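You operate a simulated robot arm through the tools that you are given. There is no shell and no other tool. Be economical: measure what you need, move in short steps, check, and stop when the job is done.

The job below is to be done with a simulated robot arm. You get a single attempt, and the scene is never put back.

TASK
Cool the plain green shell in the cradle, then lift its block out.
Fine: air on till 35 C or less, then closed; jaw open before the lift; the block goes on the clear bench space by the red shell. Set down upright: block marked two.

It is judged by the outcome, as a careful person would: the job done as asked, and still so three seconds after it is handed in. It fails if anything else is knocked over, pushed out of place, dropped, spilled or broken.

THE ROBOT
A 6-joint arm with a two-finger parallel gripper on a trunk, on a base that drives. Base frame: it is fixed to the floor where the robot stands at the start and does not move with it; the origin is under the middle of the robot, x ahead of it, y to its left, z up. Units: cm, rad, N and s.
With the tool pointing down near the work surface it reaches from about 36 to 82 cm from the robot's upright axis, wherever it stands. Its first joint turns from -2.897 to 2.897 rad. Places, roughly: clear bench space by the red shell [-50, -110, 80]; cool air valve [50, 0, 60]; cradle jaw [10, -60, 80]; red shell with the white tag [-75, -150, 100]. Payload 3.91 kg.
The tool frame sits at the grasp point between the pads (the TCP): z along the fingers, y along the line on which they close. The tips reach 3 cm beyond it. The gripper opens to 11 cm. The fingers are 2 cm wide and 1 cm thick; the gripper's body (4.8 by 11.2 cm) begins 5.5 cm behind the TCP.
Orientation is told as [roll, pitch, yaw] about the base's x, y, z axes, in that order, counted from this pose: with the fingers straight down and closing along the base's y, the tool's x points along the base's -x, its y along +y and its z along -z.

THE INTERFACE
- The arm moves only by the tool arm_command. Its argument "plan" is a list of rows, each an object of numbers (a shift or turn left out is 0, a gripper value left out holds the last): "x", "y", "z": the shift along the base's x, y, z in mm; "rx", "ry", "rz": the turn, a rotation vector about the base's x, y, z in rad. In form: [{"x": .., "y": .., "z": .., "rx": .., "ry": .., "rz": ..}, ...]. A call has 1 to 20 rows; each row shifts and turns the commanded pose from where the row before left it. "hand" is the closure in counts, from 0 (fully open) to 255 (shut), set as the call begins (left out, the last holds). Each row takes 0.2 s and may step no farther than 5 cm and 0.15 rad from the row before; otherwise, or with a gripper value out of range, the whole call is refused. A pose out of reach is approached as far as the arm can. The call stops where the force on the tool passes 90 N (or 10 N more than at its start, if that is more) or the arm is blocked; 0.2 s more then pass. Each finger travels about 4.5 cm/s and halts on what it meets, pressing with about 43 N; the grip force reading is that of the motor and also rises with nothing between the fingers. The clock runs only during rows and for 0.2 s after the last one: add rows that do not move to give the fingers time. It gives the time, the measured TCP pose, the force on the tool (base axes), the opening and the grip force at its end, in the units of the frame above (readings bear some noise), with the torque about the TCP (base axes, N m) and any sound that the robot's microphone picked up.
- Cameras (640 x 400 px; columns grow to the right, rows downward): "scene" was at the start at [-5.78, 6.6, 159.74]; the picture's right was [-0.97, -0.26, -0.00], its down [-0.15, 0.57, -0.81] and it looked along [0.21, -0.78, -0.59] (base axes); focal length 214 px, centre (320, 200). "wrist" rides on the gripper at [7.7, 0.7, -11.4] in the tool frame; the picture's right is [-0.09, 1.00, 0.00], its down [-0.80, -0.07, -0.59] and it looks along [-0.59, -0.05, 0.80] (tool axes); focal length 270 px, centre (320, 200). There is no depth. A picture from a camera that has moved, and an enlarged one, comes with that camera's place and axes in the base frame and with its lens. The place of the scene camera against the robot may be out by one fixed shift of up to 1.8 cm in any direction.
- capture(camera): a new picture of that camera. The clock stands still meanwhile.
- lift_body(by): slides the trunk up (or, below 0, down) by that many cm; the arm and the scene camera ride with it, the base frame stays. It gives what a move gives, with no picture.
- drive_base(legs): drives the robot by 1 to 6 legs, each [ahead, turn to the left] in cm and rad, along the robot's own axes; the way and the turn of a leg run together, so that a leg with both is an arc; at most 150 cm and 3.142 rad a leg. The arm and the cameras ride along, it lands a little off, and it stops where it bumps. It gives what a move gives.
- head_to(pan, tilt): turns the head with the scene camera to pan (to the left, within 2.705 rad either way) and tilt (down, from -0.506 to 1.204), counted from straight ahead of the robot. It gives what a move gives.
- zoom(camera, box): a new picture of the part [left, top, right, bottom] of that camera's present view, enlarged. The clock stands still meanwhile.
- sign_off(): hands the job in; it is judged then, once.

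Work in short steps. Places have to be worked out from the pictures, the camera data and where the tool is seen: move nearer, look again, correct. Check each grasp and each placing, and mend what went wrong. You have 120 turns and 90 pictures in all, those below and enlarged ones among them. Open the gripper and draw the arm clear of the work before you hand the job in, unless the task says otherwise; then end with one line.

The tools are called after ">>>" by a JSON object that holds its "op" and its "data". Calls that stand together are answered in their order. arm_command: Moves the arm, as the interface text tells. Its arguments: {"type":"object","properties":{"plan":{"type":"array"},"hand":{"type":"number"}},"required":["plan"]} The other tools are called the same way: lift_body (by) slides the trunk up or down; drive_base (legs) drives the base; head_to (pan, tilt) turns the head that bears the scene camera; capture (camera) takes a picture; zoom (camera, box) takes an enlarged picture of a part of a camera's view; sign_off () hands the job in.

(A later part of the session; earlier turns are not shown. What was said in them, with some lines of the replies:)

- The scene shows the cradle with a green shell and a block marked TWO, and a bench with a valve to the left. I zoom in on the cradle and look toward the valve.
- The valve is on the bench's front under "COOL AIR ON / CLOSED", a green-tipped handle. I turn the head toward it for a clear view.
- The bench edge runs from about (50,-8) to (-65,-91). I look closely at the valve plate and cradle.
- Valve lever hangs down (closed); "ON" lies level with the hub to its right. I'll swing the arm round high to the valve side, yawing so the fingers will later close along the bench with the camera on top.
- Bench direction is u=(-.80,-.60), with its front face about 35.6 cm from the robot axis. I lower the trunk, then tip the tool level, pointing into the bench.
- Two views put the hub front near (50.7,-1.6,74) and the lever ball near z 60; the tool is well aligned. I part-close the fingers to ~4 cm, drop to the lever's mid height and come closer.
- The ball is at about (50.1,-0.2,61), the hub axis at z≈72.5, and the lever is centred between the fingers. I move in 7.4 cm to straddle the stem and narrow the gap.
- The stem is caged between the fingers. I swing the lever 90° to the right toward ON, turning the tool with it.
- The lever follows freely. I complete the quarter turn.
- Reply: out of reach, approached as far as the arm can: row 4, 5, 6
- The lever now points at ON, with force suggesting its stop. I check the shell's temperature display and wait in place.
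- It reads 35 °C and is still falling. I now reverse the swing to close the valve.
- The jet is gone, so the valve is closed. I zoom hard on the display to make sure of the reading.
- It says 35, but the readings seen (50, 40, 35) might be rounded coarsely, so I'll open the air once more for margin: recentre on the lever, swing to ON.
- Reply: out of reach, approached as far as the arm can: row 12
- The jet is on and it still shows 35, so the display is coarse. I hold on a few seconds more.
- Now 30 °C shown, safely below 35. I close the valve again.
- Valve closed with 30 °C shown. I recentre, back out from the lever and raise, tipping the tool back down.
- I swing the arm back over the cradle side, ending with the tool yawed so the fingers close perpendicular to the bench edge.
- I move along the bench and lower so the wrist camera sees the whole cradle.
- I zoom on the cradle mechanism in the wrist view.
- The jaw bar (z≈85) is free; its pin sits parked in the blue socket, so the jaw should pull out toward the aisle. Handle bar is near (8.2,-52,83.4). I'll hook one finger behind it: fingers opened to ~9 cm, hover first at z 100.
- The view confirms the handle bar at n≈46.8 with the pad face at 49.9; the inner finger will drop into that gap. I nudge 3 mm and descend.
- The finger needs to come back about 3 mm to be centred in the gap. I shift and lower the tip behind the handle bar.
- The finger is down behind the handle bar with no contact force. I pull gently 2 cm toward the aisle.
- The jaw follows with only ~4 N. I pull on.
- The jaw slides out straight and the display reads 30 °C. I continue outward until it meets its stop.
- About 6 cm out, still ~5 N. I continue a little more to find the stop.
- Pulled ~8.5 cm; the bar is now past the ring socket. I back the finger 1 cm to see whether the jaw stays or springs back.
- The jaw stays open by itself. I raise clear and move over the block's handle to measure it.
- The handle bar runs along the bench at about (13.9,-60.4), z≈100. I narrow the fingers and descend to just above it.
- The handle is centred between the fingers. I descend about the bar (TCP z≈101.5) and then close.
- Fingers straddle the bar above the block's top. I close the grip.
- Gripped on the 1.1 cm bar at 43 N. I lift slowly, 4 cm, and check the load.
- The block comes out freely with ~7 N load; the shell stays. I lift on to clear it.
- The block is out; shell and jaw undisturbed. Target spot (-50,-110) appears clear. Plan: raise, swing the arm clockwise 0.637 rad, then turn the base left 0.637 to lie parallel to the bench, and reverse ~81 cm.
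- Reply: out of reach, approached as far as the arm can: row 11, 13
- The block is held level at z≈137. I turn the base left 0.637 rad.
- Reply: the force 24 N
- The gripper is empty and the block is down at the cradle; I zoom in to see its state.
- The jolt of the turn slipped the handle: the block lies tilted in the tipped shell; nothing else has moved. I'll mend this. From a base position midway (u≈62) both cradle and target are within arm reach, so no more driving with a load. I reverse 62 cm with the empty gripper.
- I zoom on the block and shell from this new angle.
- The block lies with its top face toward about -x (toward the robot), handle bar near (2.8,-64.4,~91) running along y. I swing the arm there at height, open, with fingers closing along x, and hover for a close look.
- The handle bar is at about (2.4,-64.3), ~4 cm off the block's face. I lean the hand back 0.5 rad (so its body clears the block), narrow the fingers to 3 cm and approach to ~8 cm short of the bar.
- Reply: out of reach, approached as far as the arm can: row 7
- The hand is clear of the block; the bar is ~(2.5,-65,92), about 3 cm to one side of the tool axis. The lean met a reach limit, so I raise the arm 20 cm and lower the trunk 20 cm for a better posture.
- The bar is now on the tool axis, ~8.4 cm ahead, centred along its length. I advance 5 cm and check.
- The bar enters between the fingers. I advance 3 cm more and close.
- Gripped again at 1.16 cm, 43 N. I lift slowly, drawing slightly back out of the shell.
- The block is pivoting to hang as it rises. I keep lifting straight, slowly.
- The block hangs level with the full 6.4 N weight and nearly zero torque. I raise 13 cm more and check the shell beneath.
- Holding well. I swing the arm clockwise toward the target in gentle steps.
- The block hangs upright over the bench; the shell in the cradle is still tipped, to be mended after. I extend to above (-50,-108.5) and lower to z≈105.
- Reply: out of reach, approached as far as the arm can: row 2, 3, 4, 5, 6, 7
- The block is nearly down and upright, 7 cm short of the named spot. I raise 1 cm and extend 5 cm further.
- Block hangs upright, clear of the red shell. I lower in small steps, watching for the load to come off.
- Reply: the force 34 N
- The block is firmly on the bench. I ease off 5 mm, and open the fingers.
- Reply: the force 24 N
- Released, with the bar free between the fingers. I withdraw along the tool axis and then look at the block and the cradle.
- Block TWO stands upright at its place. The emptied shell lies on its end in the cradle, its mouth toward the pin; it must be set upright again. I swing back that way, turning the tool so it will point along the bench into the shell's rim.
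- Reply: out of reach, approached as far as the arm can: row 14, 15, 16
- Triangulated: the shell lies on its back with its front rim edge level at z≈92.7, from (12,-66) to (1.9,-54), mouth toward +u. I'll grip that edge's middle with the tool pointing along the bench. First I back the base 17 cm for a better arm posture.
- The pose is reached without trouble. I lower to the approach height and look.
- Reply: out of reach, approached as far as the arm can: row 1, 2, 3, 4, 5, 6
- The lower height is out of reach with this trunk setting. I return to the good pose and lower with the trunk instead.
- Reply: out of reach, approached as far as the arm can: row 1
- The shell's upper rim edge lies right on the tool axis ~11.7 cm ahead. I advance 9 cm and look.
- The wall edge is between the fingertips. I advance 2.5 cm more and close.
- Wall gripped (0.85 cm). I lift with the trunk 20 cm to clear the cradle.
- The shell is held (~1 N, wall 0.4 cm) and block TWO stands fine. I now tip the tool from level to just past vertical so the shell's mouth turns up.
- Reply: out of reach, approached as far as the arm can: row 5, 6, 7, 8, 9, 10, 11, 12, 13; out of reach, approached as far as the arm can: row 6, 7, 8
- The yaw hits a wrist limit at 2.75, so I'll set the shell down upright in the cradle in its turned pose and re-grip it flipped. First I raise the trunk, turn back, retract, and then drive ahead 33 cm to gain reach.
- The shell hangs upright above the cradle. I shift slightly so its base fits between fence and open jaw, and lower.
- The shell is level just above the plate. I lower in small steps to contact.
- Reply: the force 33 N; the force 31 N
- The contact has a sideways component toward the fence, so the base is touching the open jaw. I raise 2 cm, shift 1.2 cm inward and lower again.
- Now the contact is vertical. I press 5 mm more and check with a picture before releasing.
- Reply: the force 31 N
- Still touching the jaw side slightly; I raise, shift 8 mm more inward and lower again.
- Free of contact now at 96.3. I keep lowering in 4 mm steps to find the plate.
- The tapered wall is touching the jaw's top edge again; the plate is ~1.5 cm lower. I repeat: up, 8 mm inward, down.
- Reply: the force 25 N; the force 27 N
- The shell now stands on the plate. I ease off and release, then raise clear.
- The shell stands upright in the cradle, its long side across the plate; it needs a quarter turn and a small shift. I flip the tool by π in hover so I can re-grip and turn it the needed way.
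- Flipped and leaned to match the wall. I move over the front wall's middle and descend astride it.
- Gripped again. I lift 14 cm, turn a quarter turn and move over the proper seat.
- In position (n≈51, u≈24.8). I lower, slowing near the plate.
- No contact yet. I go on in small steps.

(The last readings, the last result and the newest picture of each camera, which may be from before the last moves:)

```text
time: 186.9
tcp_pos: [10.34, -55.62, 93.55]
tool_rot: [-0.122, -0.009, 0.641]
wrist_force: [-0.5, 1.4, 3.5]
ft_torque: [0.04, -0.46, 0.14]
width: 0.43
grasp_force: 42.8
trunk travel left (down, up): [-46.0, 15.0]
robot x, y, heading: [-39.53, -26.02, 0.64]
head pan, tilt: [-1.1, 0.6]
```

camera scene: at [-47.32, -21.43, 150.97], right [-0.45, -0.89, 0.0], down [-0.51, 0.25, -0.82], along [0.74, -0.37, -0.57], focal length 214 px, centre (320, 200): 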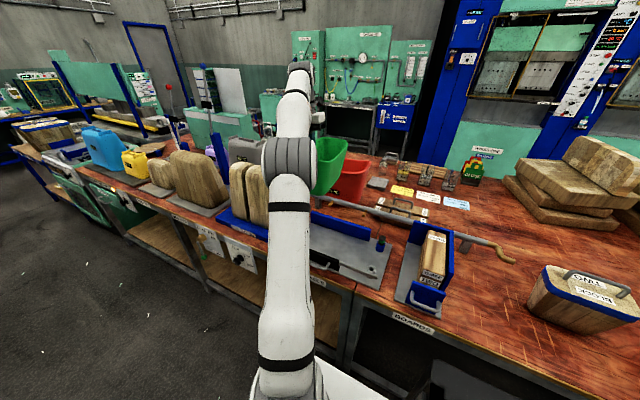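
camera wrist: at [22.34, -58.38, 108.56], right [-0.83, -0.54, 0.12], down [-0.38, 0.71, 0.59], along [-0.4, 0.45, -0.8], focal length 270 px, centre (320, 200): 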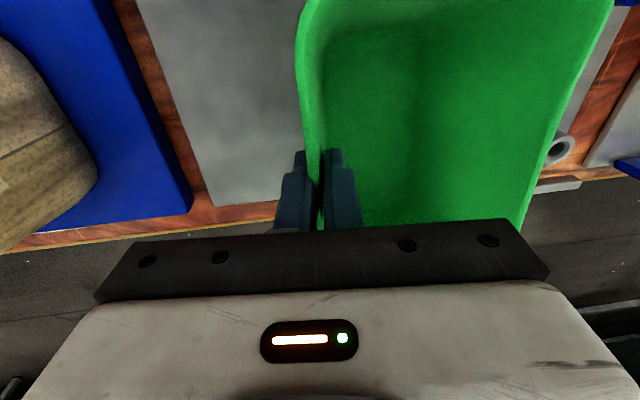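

The base touches the plate squarely at the same height as before. I release and raise along the wall.

>>> {"op": "arm_command", "data": {"hand": 185, "plan": [{}, {}, {}, {}]}}

>>> {"op": "arm_command", "data": {"plan": [{"x": -1.4, "y": 1.9, "z": 20}, {"x": -1.4, "y": 1.9, "z": 20}, {"x": -1.4, "y": 1.9, "z": 20}, {"x": -1.4, "y": 1.9, "z": 20}, {"z": 25}, {"z": 25}, {"z": 20}, {}]}}

>>> {"op": "lift_body", "data": {"by": 14}}

>>> {"op": "arm_command", "data": {"plan": [{"x": -33, "y": -20}, {"x": -33, "y": -20}, {"x": -33, "y": -20}, {"x": -33, "y": -20}, {"x": -33, "y": -20}, {"x": -33, "y": -20}, {"x": -33, "y": -20}, {"x": -33, "y": -15}, {}]}}

>>> {"op": "head_to", "data": {"pan": -1.25, "tilt": 0.65}}

>>> {"op": "capture", "data": {"camera": "scene"}}

```text
time: 187.9
tcp_pos: [10.3, -55.71, 93.37]
tool_rot: [-0.119, -0.009, 0.64]
wrist_force: [0.7, -0.8, 0.0]
ft_torque: [-0.01, -0.03, 0.01]
width: 3.04
grasp_force: 0.1
trunk travel left (down, up): [-46.0, 15.0]
robot x, y, heading: [-39.99, -26.51, 0.632]
head pan, tilt: [-1.1, 0.6]
```

```text
time: 189.7
tcp_pos: [9.67, -54.88, 108.35]
tool_rot: [-0.12, -0.01, 0.641]
wrist_force: [-0.4, 0.4, 0.3]
ft_torque: [-0.01, 0.01, 0.04]
width: 3.02
grasp_force: 0.0
trunk travel left (down, up): [-46.0, 15.0]
robot x, y, heading: [-39.7, -26.25, 0.635]
head pan, tilt: [-1.1, 0.6]
```

```text
time: 191.4
tcp_pos: [9.58, -54.9, 122.31]
tool_rot: [-0.12, -0.008, 0.641]
wrist_force: [0.2, -0.1, -0.6]
ft_torque: [-0.01, -0.01, 0.0]
width: 3.02
grasp_force: 0.0
trunk travel left (down, up): [-60.0, 1.0]
robot x, y, heading: [-39.69, -25.81, 0.637]
head pan, tilt: [-1.1, 0.6]
```

```text
time: 193.4
tcp_pos: [-16.86, -70.06, 122.28]
tool_rot: [-0.12, -0.009, 0.639]
wrist_force: [0.6, -0.4, 0.1]
ft_torque: [0.03, 0.0, 0.02]
width: 3.03
grasp_force: 0.3
trunk travel left (down, up): [-60.0, 1.0]
robot x, y, heading: [-39.42, -25.8, 0.631]
head pan, tilt: [-1.1, 0.6]
```

```text
time: 194.1
tcp_pos: [-16.9, -70.18, 122.33]
tool_rot: [-0.122, -0.007, 0.641]
wrist_force: [0.0, 0.4, -0.4]
ft_torque: [0.0, -0.01, -0.04]
width: 3.0
grasp_force: 0.1
trunk travel left (down, up): [-60.0, 1.0]
robot x, y, heading: [-39.85, -26.67, 0.636]
head pan, tilt: [-1.25, 0.649]
```

```text
1 pictures are left
camera scene: at [-48.24, -22.52, 164.54], right [-0.58, -0.82, 0.0], down [-0.49, 0.35, -0.8], along [0.65, -0.46, -0.6], focal length 214 px, centre (320, 200)
```

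scene: 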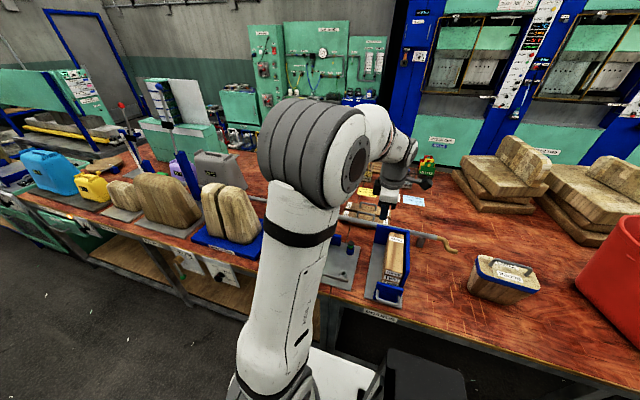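

The arm hides the cradle. I open the gripper, swing the arm further away to the right, and use the last picture on the cradle area.

>>> {"op": "arm_command", "data": {"hand": 0, "plan": [{"x": -38.8, "y": -11.4, "rz": -0.083}, {"x": -38.8, "y": -11.4, "rz": -0.083}, {"x": -38.8, "y": -11.4, "rz": -0.083}, {"x": -38.8, "y": -11.4, "rz": -0.083}, {"x": -38.8, "y": -11.4, "rz": -0.083}, {"x": -41, "y": 6.6, "rz": -0.083}, {"x": -41, "y": 6.6, "rz": -0.083}, {"x": -41, "y": 6.6, "rz": -0.083}, {"x": -41, "y": 6.6, "rz": -0.083}, {"x": -41, "y": 6.6, "rz": -0.083}, {}]}}

>>> {"op": "capture", "data": {"camera": "scene"}}

```text
time: 196.5
tcp_pos: [-56.43, -73.0, 122.5]
tool_rot: [-0.122, -0.009, -0.191]
wrist_force: [0.0, 0.2, -0.3]
ft_torque: [0.02, 0.02, -0.01]
width: 10.97
grasp_force: 0.0
trunk travel left (down, up): [-60.0, 1.0]
robot x, y, heading: [-39.53, -25.71, 0.634]
head pan, tilt: [-1.25, 0.649]
```

```text
0 pictures are left
camera scene: at [-48.22, -22.52, 164.54], right [-0.58, -0.82, 0.0], down [-0.49, 0.35, -0.8], along [0.65, -0.46, -0.6], focal length 214 px, centre (320, 200)
```

scene: 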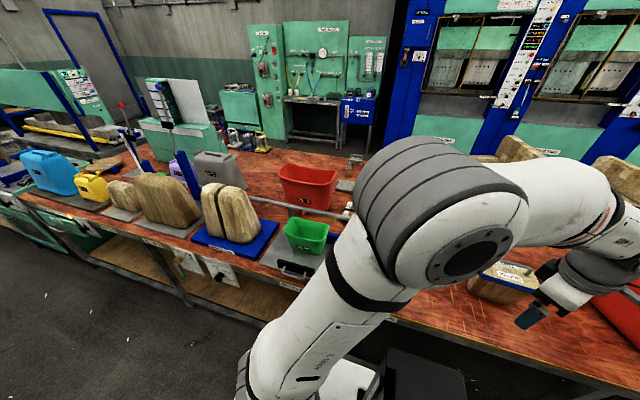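

The last picture shows the green shell upright in the cradle with its display toward the aisle. The jaw is open, the valve was left closed, and block TWO stands upright by the red shell. The gripper is open and clear, so I hand in.

>>> {"op": "sign_off", "data": {}}

```text
The job is handed in.
```

The green shell was cooled to a 30 °C reading, the air closed and the jaw opened, and block two now stands upright on the clear bench space by the red shell. However, I dropped the block once along the way: it slipped out of the gripper as I turned the base and knocked the shell over in the cradle. I picked the block up again and stood the shell back in its seat, and saw nothing else out of place in the later pictures.
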